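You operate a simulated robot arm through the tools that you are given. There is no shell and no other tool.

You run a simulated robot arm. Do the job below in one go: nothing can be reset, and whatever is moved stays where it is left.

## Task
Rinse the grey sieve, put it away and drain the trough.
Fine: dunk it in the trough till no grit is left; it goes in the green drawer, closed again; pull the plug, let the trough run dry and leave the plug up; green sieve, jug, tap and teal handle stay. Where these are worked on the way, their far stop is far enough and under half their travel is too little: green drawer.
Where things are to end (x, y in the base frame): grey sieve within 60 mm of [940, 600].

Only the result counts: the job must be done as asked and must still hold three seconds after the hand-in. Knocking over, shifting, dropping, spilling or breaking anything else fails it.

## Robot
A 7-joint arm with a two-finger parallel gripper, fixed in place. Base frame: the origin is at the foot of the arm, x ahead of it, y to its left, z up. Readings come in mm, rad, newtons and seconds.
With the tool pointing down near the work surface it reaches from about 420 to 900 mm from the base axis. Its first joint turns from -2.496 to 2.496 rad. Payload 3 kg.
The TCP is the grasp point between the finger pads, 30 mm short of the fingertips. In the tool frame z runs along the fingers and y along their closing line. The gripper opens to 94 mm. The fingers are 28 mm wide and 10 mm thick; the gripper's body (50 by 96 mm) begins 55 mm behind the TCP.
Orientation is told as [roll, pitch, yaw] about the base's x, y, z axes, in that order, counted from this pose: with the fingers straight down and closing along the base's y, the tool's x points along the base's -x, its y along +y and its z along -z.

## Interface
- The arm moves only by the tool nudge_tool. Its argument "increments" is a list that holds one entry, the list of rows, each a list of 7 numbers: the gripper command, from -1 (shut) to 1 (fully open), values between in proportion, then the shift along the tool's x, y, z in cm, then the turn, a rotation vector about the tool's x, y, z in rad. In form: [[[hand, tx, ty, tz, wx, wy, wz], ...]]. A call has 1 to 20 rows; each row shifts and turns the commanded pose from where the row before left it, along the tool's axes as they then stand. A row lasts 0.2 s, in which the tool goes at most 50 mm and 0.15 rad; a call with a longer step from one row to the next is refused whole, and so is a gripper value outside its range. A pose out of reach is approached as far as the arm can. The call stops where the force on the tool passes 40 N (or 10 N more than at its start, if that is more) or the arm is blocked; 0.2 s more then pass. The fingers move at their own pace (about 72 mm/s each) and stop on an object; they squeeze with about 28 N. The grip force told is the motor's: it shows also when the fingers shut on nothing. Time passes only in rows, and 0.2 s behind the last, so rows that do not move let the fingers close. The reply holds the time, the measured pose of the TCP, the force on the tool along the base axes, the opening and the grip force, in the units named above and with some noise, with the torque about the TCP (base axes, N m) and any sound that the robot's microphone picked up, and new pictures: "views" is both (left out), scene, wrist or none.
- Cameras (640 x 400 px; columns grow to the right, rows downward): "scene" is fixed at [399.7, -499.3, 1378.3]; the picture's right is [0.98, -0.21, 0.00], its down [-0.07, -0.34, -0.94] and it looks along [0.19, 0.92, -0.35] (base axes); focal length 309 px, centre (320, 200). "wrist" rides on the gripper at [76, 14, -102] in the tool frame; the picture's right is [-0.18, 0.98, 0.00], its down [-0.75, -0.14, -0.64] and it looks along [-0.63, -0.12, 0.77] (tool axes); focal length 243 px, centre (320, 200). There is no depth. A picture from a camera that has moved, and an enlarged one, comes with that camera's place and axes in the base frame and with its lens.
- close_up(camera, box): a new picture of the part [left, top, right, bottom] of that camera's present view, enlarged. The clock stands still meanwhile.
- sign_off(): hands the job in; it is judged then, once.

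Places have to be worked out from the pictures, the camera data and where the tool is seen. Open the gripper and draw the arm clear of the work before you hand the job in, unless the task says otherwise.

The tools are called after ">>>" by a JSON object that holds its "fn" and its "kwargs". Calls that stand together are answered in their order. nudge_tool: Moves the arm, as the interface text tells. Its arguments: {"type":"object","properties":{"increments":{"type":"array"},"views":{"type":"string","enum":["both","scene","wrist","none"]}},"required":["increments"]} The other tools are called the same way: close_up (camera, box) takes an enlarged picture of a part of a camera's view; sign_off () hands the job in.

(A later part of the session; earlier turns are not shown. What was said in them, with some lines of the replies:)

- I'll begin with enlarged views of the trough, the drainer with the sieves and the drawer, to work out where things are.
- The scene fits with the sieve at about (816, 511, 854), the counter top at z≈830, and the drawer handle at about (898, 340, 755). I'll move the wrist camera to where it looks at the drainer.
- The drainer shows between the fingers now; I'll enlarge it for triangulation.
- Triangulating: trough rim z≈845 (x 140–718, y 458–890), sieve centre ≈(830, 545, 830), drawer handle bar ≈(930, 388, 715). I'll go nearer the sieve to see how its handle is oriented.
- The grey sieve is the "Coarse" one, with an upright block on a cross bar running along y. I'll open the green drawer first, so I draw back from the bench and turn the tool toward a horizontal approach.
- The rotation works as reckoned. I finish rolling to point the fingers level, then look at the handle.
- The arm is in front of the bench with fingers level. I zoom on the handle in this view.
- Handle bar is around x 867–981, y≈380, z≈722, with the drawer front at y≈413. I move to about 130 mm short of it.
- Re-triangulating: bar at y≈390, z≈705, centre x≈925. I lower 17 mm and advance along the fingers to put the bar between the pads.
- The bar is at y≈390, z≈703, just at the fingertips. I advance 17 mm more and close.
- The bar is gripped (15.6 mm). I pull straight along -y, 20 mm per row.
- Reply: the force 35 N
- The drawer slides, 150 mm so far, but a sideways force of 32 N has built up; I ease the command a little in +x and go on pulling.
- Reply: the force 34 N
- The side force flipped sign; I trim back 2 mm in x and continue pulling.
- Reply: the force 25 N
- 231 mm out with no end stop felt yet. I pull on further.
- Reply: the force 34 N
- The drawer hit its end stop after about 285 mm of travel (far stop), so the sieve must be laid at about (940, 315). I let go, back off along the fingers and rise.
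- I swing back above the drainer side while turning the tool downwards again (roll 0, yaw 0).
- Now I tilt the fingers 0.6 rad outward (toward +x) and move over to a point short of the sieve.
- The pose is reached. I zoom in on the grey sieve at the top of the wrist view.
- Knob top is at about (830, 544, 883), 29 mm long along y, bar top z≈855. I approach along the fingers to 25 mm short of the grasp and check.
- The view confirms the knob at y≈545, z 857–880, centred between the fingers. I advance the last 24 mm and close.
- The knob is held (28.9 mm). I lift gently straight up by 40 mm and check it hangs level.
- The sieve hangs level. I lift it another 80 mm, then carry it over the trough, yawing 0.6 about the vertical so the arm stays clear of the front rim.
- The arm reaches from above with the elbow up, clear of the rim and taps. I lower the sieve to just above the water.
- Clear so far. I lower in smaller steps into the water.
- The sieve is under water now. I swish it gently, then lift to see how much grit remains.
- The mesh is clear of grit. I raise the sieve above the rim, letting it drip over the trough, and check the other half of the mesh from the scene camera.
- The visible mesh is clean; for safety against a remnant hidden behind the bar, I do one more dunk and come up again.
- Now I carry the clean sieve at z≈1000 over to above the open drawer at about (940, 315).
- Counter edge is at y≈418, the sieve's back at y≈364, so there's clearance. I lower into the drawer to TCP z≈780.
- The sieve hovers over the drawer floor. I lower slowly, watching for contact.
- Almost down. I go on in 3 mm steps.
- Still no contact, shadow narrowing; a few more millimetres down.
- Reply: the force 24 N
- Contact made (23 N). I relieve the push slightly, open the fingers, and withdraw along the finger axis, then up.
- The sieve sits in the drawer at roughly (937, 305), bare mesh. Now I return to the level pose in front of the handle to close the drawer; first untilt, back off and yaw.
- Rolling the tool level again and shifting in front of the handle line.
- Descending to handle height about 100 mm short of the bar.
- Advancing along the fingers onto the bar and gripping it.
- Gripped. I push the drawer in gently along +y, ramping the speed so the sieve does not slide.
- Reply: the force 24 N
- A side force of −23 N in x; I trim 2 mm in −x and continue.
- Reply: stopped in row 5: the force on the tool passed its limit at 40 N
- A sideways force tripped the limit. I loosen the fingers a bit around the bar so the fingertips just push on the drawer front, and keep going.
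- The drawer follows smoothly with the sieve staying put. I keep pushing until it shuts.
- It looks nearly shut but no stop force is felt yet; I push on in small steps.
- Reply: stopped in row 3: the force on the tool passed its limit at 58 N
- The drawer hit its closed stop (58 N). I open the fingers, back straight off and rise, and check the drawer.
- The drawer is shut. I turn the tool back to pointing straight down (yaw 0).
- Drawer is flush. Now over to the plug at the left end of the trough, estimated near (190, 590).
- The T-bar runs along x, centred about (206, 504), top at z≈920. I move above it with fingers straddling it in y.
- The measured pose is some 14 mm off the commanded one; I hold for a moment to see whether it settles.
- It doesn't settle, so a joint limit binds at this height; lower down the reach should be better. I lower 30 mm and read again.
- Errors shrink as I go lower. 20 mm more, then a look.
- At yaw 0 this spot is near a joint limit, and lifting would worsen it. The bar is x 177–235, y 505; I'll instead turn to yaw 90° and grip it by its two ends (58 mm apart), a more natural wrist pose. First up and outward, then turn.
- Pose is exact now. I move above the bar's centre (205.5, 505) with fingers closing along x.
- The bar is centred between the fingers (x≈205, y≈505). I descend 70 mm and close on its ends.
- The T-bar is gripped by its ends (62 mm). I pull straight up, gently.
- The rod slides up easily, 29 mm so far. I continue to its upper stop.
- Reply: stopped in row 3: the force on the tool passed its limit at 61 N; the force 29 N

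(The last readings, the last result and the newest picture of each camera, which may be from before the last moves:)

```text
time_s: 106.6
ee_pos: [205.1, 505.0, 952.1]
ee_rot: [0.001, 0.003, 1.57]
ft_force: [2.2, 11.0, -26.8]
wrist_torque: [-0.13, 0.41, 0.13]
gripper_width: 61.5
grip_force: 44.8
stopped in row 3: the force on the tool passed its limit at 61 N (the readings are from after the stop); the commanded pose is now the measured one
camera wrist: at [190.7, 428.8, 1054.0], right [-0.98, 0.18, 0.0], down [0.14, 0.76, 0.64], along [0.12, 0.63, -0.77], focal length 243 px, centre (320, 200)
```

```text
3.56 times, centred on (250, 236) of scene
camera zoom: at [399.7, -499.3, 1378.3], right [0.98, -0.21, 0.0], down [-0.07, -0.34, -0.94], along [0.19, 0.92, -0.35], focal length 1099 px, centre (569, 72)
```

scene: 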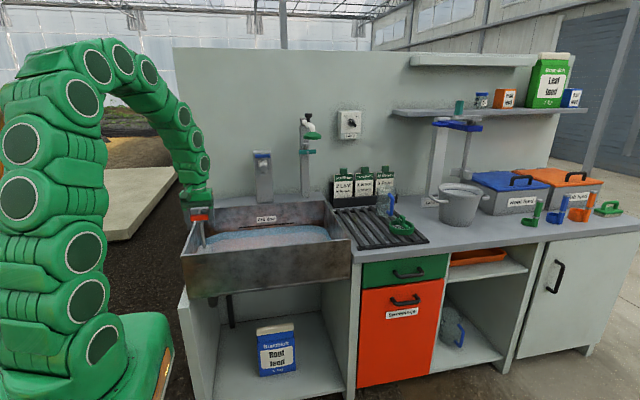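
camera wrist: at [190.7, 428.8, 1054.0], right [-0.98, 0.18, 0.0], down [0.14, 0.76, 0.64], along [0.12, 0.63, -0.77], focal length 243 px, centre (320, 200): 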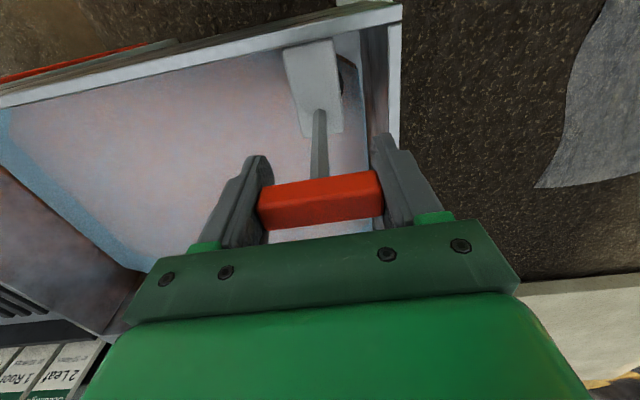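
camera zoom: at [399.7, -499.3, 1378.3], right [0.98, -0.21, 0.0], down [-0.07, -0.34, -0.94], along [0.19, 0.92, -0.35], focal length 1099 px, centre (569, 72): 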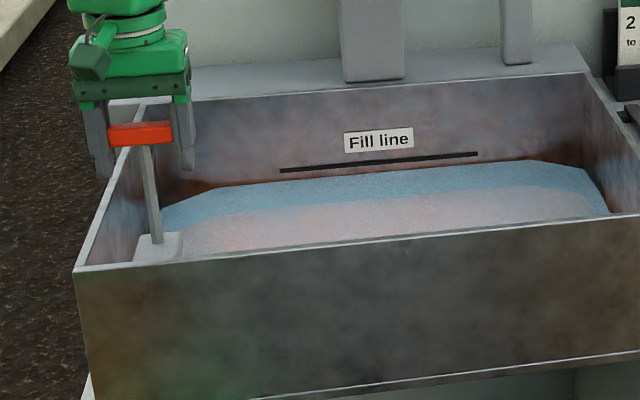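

Upper stop reached (45 mm of travel) and the water has begun to fall. I hold the plug up and wait for it to drain.

>>> {"fn": "nudge_tool", "kwargs": {"increments": [[[-1, 0, 0, 0, 0, 0, 0], [-1, 0, 0, 0, 0, 0, 0], [-1, 0, 0, 0, 0, 0, 0], [-1, 0, 0, 0, 0, 0, 0], [-1, 0, 0, 0, 0, 0, 0], [-1, 0, 0, 0, 0, 0, 0], [-1, 0, 0, 0, 0, 0, 0], [-1, 0, 0, 0, 0, 0, 0], [-1, 0, 0, 0, 0, 0, 0], [-1, 0, 0, 0, 0, 0, 0], [-1, 0, 0, 0, 0, 0, 0], [-1, 0, 0, 0, 0, 0, 0], [-1, 0, 0, 0, 0, 0, 0], [-1, 0, 0, 0, 0, 0, 0], [-1, 0, 0, 0, 0, 0, 0], [-1, 0, 0, 0, 0, 0, 0], [-1, 0, 0, 0, 0, 0, 0], [-1, 0, 0, 0, 0, 0, 0], [-1, 0, 0, 0, 0, 0, 0], [-1, 0, 0, 0, 0, 0, 0]]], "views": "scene"}}

>>> {"fn": "close_up", "kwargs": {"camera": "scene", "box": [160, 180, 340, 292]}}

```text
time_s: 107.3
ee_pos: [205.0, 504.5, 952.1]
ee_rot: [0.0, 0.005, 1.57]
ft_force: [1.6, 6.0, -19.3]
wrist_torque: [0.06, 0.32, 0.13]
gripper_width: 61.4
grip_force: 45.4
stopped in row 3: the force on the tool passed its limit at 41 N (the readings are from after the stop); the commanded pose is now the measured one
```

scene: 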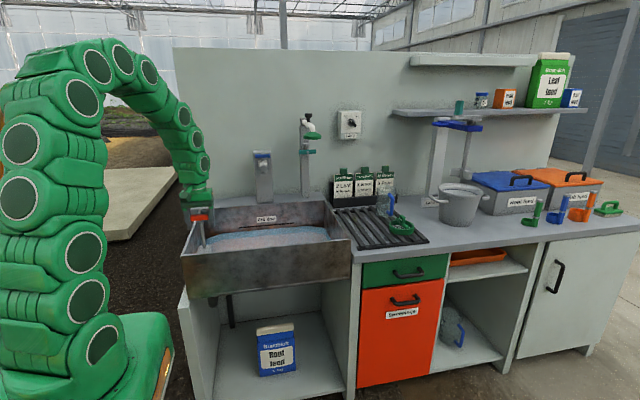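

```text
3.56 times, centred on (250, 236) of scene
camera zoom: at [399.7, -499.3, 1378.3], right [0.98, -0.21, 0.0], down [-0.07, -0.34, -0.94], along [0.19, 0.92, -0.35], focal length 1099 px, centre (569, 72)
```

zoom: 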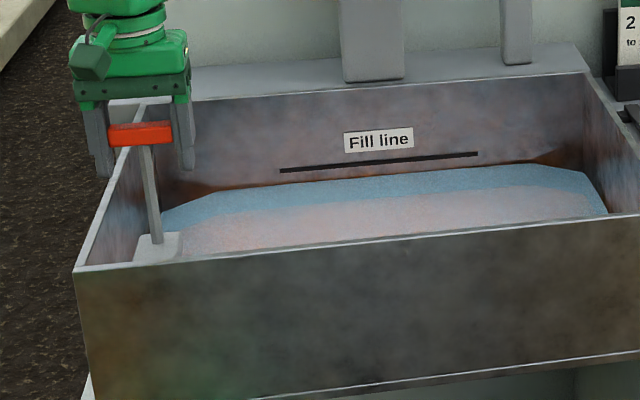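

The residual pull trips the limit; I lower the command 1.5 mm to relieve it and keep waiting.

>>> {"fn": "nudge_tool", "kwargs": {"increments": [[[-1, 0, 0, 0.15, 0, 0, 0], [-1, 0, 0, 0, 0, 0, 0], [-1, 0, 0, 0, 0, 0, 0], [-1, 0, 0, 0, 0, 0, 0], [-1, 0, 0, 0, 0, 0, 0], [-1, 0, 0, 0, 0, 0, 0], [-1, 0, 0, 0, 0, 0, 0], [-1, 0, 0, 0, 0, 0, 0], [-1, 0, 0, 0, 0, 0, 0], [-1, 0, 0, 0, 0, 0, 0], [-1, 0, 0, 0, 0, 0, 0], [-1, 0, 0, 0, 0, 0, 0], [-1, 0, 0, 0, 0, 0, 0], [-1, 0, 0, 0, 0, 0, 0], [-1, 0, 0, 0, 0, 0, 0], [-1, 0, 0, 0, 0, 0, 0], [-1, 0, 0, 0, 0, 0, 0], [-1, 0, 0, 0, 0, 0, 0], [-1, 0, 0, 0, 0, 0, 0], [-1, 0, 0, 0, 0, 0, 0]]], "views": "scene"}}

>>> {"fn": "close_up", "kwargs": {"camera": "scene", "box": [160, 180, 340, 292]}}

```text
time_s: 111.5
ee_pos: [204.1, 504.7, 951.0]
ee_rot: [0.001, 0.004, 1.571]
ft_force: [8.5, 23.3, -0.8]
wrist_torque: [-0.14, 0.08, 0.11]
gripper_width: 61.4
grip_force: 45.3
```

scene: 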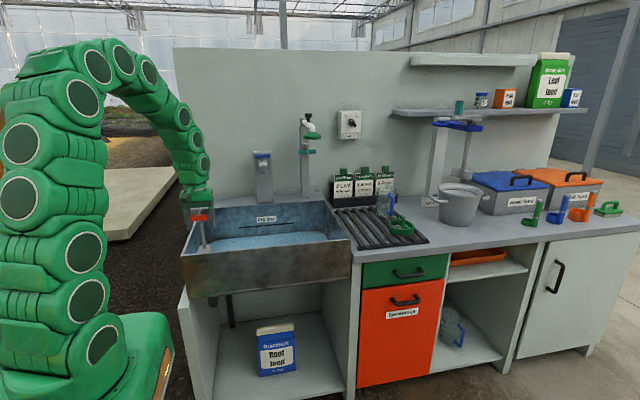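

```text
3.56 times, centred on (250, 236) of scene
camera zoom: at [399.7, -499.3, 1378.3], right [0.98, -0.21, 0.0], down [-0.07, -0.34, -0.94], along [0.19, 0.92, -0.35], focal length 1099 px, centre (569, 72)
```

zoom: 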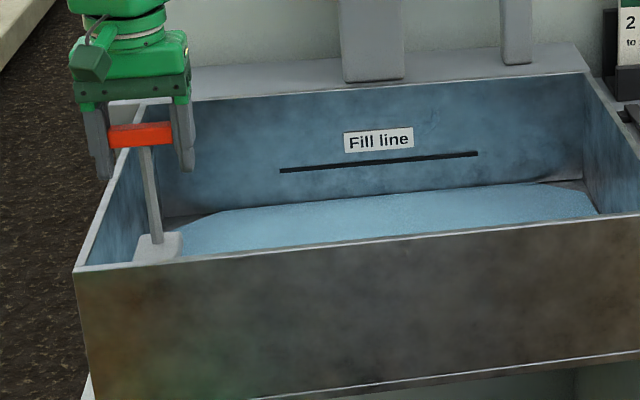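

It is draining. I relieve the side load and wait on.

>>> {"fn": "nudge_tool", "kwargs": {"increments": [[[-1, -0.12, -0.04, 0, 0, 0, 0], [-1, 0, 0, 0, 0, 0, 0], [-1, 0, 0, 0, 0, 0, 0], [-1, 0, 0, 0, 0, 0, 0], [-1, 0, 0, 0, 0, 0, 0], [-1, 0, 0, 0, 0, 0, 0], [-1, 0, 0, 0, 0, 0, 0], [-1, 0, 0, 0, 0, 0, 0], [-1, 0, 0, 0, 0, 0, 0], [-1, 0, 0, 0, 0, 0, 0], [-1, 0, 0, 0, 0, 0, 0], [-1, 0, 0, 0, 0, 0, 0], [-1, 0, 0, 0, 0, 0, 0], [-1, 0, 0, 0, 0, 0, 0], [-1, 0, 0, 0, 0, 0, 0], [-1, 0, 0, 0, 0, 0, 0], [-1, 0, 0, 0, 0, 0, 0], [-1, 0, 0, 0, 0, 0, 0], [-1, 0, 0, 0, 0, 0, 0], [-1, 0, 0, 0, 0, 0, 0]]], "views": "none"}}

>>> {"fn": "close_up", "kwargs": {"camera": "scene", "box": [160, 180, 340, 292]}}

```text
time_s: 115.4
ee_pos: [204.6, 505.2, 951.1]
ee_rot: [0.001, 0.005, 1.57]
ft_force: [-2.6, -10.8, -0.7]
wrist_torque: [0.46, -0.44, -0.06]
gripper_width: 61.5
grip_force: 45.3
stopped in row 19: the force on the tool passed its limit at 41 N (the readings are from after the stop); the commanded pose is now the measured one
```

```text
3.56 times, centred on (250, 236) of scene
camera zoom: at [399.7, -499.3, 1378.3], right [0.98, -0.21, 0.0], down [-0.07, -0.34, -0.94], along [0.19, 0.92, -0.35], focal length 1099 px, centre (569, 72)
```

zoom: 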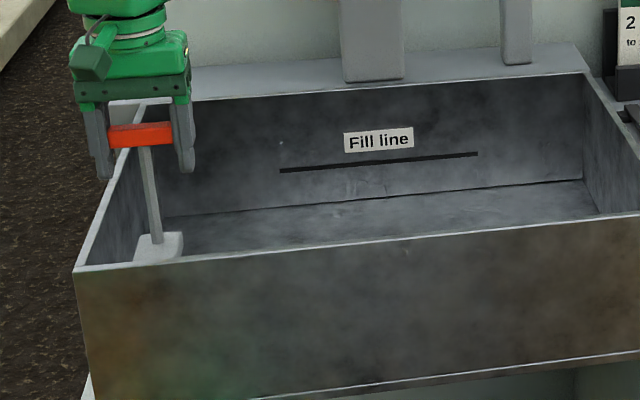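

The trough looks dry. I wait a moment more, then ease the fingers off slightly to see whether the plug stays up by itself.

>>> {"fn": "nudge_tool", "kwargs": {"increments": [[[-1, 0, 0, 0, 0, 0, 0], [-1, 0, 0, 0, 0, 0, 0], [-1, 0, 0, 0, 0, 0, 0], [-1, 0, 0, 0, 0, 0, 0], [-1, 0, 0, 0, 0, 0, 0], [-1, 0, 0, 0, 0, 0, 0], [0.5, 0, 0, 0, 0, 0, 0], [0.5, 0, 0, 0, 0, 0, 0], [0.5, 0, 0, 0, 0, 0, 0], [0.5, 0, 0, 0, 0, 0, 0], [0.5, 0, 0, 0, 0, 0, 0]]]}}

>>> {"fn": "close_up", "kwargs": {"camera": "scene", "box": [160, 180, 340, 292]}}

```text
time_s: 117.8
ee_pos: [205.4, 505.6, 952.0]
ee_rot: [0.002, 0.006, 1.572]
ft_force: [0.1, -0.4, -0.2]
wrist_torque: [0.0, -0.02, -0.01]
gripper_width: 70.6
grip_force: 0.0
camera wrist: at [190.8, 429.4, 1052.9], right [-0.98, 0.18, 0.0], down [0.14, 0.76, 0.64], along [0.12, 0.63, -0.77], focal length 243 px, centre (320, 200)
```

scene: 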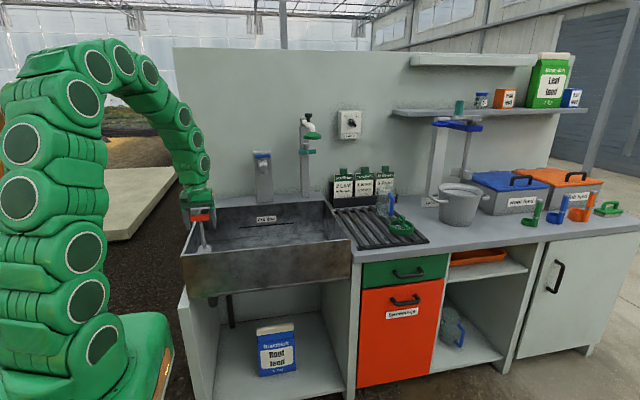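
wrist: 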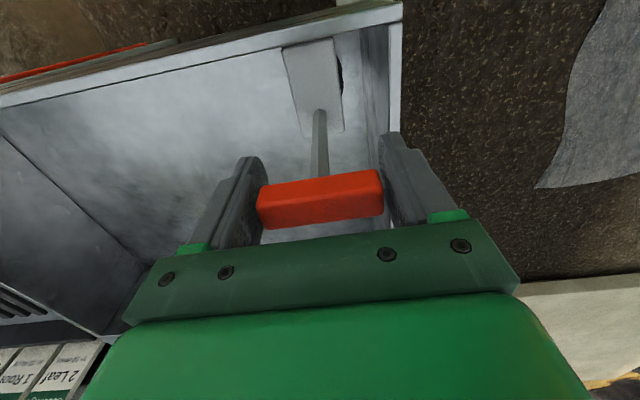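

```text
3.56 times, centred on (250, 236) of scene
camera zoom: at [399.7, -499.3, 1378.3], right [0.98, -0.21, 0.0], down [-0.07, -0.34, -0.94], along [0.19, 0.92, -0.35], focal length 1099 px, centre (569, 72)
```

zoom: 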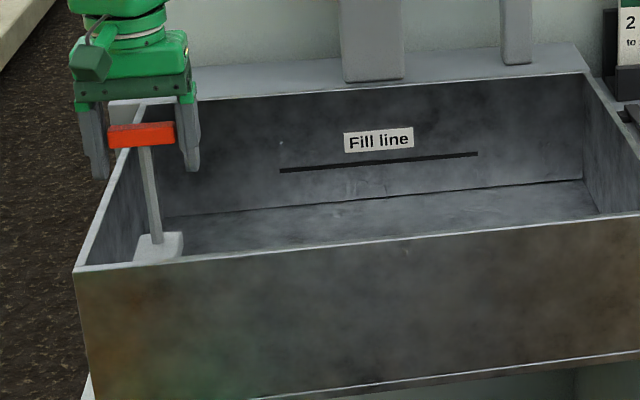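

The plug stays up on its own and the trough is empty. I open fully and withdraw straight up and clear.

>>> {"fn": "nudge_tool", "kwargs": {"increments": [[[1, 0, 0, 0, 0, 0, 0], [1, 0, 0, 0, 0, 0, 0], [1, 0, 0, -1.0, 0, 0, 0], [1, 0, 0, -2.0, 0, 0, 0], [1, 0, 0, -3.0, 0, 0, 0], [1, 0, 0, -3.0, 0, 0, 0], [1, 0, -3, -3.0, 0, 0, 0], [1, 0, -4, -2.0, 0, 0, 0], [1, 0, -4, -2.0, 0, 0, 0], [1, 0, -4, 0, 0, 0, 0], [1, 2, -4, 0, 0, 0, 0], [1, 4, -2, 0, 0, 0, 0], [1, 4, -2, 0, 0, 0, 0], [1, 0, 0, 0, 0, 0, 0], [1, 0, 0, 0, 0, 0, 0], [1, 0, 0, 0, 0, 0, 0]]]}}

>>> {"fn": "close_up", "kwargs": {"camera": "scene", "box": [160, 180, 340, 292]}}

>>> {"fn": "close_up", "kwargs": {"camera": "scene", "box": [330, 180, 490, 280]}}

>>> {"fn": "close_up", "kwargs": {"camera": "scene", "box": [230, 90, 390, 190]}}

```text
time_s: 121.2
ee_pos: [435.3, 406.5, 1111.5]
ee_rot: [0.001, 0.005, 1.57]
ft_force: [-0.2, 0.3, -0.4]
wrist_torque: [-0.01, 0.03, 0.01]
gripper_width: 93.8
grip_force: 0.1
camera wrist: at [421.8, 330.1, 1213.5], right [-0.98, 0.18, 0.0], down [0.14, 0.76, 0.64], along [0.12, 0.63, -0.77], focal length 243 px, centre (320, 200)
```

scene: 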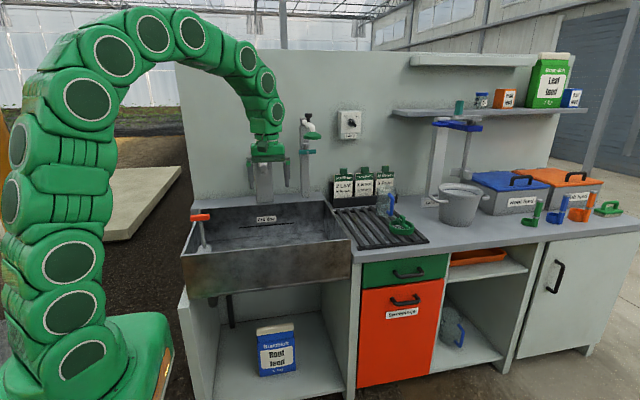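
wrist: 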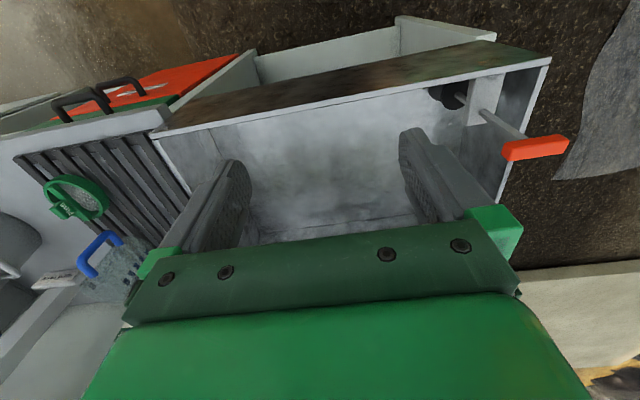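

```text
3.56 times, centred on (250, 236) of scene
camera zoom: at [399.7, -499.3, 1378.3], right [0.98, -0.21, 0.0], down [-0.07, -0.34, -0.94], along [0.19, 0.92, -0.35], focal length 1099 px, centre (569, 72)
```

zoom: 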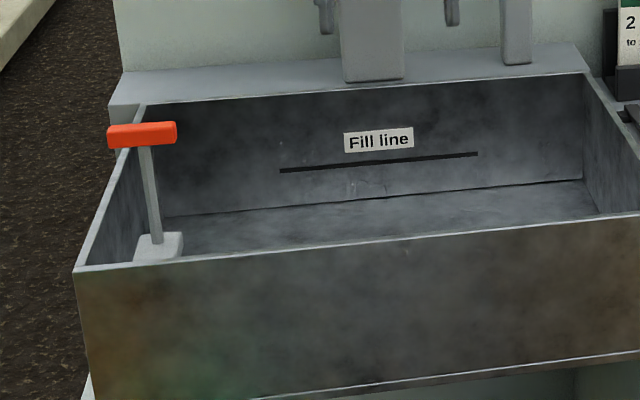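

```text
4.00 times, centred on (410, 230) of scene
camera zoom: at [399.7, -499.3, 1378.3], right [0.98, -0.21, 0.0], down [-0.07, -0.34, -0.94], along [0.19, 0.92, -0.35], focal length 1236 px, centre (-40, 80)
```

zoom: 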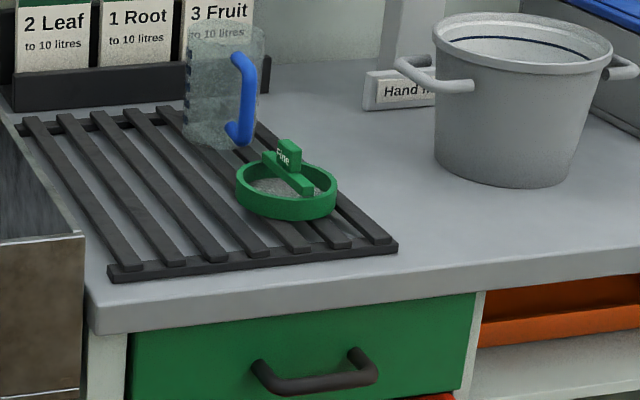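

```text
4.00 times, centred on (310, 140) of scene
camera zoom: at [399.7, -499.3, 1378.3], right [0.98, -0.21, 0.0], down [-0.07, -0.34, -0.94], along [0.19, 0.92, -0.35], focal length 1236 px, centre (360, 440)
```

zoom: 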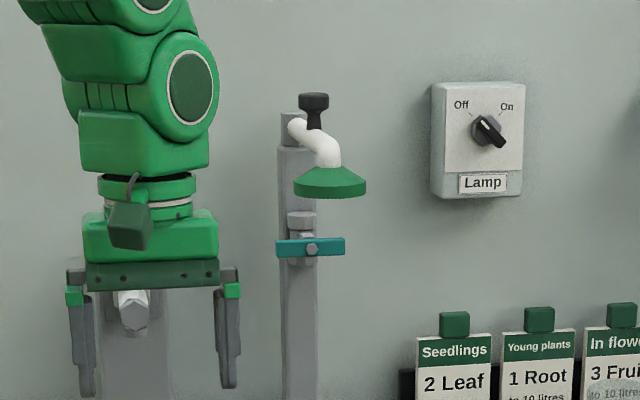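

The trough is dry with the plug up. The drawer is flush with the rinsed sieve inside. The green sieve, jug, tap and teal handle look unmoved, and the arm is clear with the gripper open. I hand the job in.

>>> {"fn": "sign_off", "kwargs": {}}

```text
The job is handed in.
```

I rinsed the grey sieve, put it away in the green drawer and drained the trough, then handed the job in. I don't have the verdict.

- **Sieve:** I dunked it twice. After the first dunk no grit showed on the mesh, apart from a strip the handle bar hid from both cameras. The second dunk was a precaution.
- **Drawer:** I opened it to its end stop, about 285 mm, set the sieve inside and pushed it shut until it hit the closed stop. I couldn't see the sieve once the drawer was closed. From where it sat before, I put it at about x 935–940, y 580–600, which is inside the 60 mm limit.
- **Trough:** I pulled the plug up to its stop, about 45 mm, and waited until the trough looked dry. The plug stays up by itself.
- **Everything else:** The green sieve, jug, tap and teal handle look unmoved in the last pictures. The gripper is open and the arm is clear of the bench.

While closing the drawer, a sideways force stopped the arm once. I loosened the grip on the handle and pushed with the fingertips instead; the sieve showed no sign of shifting.
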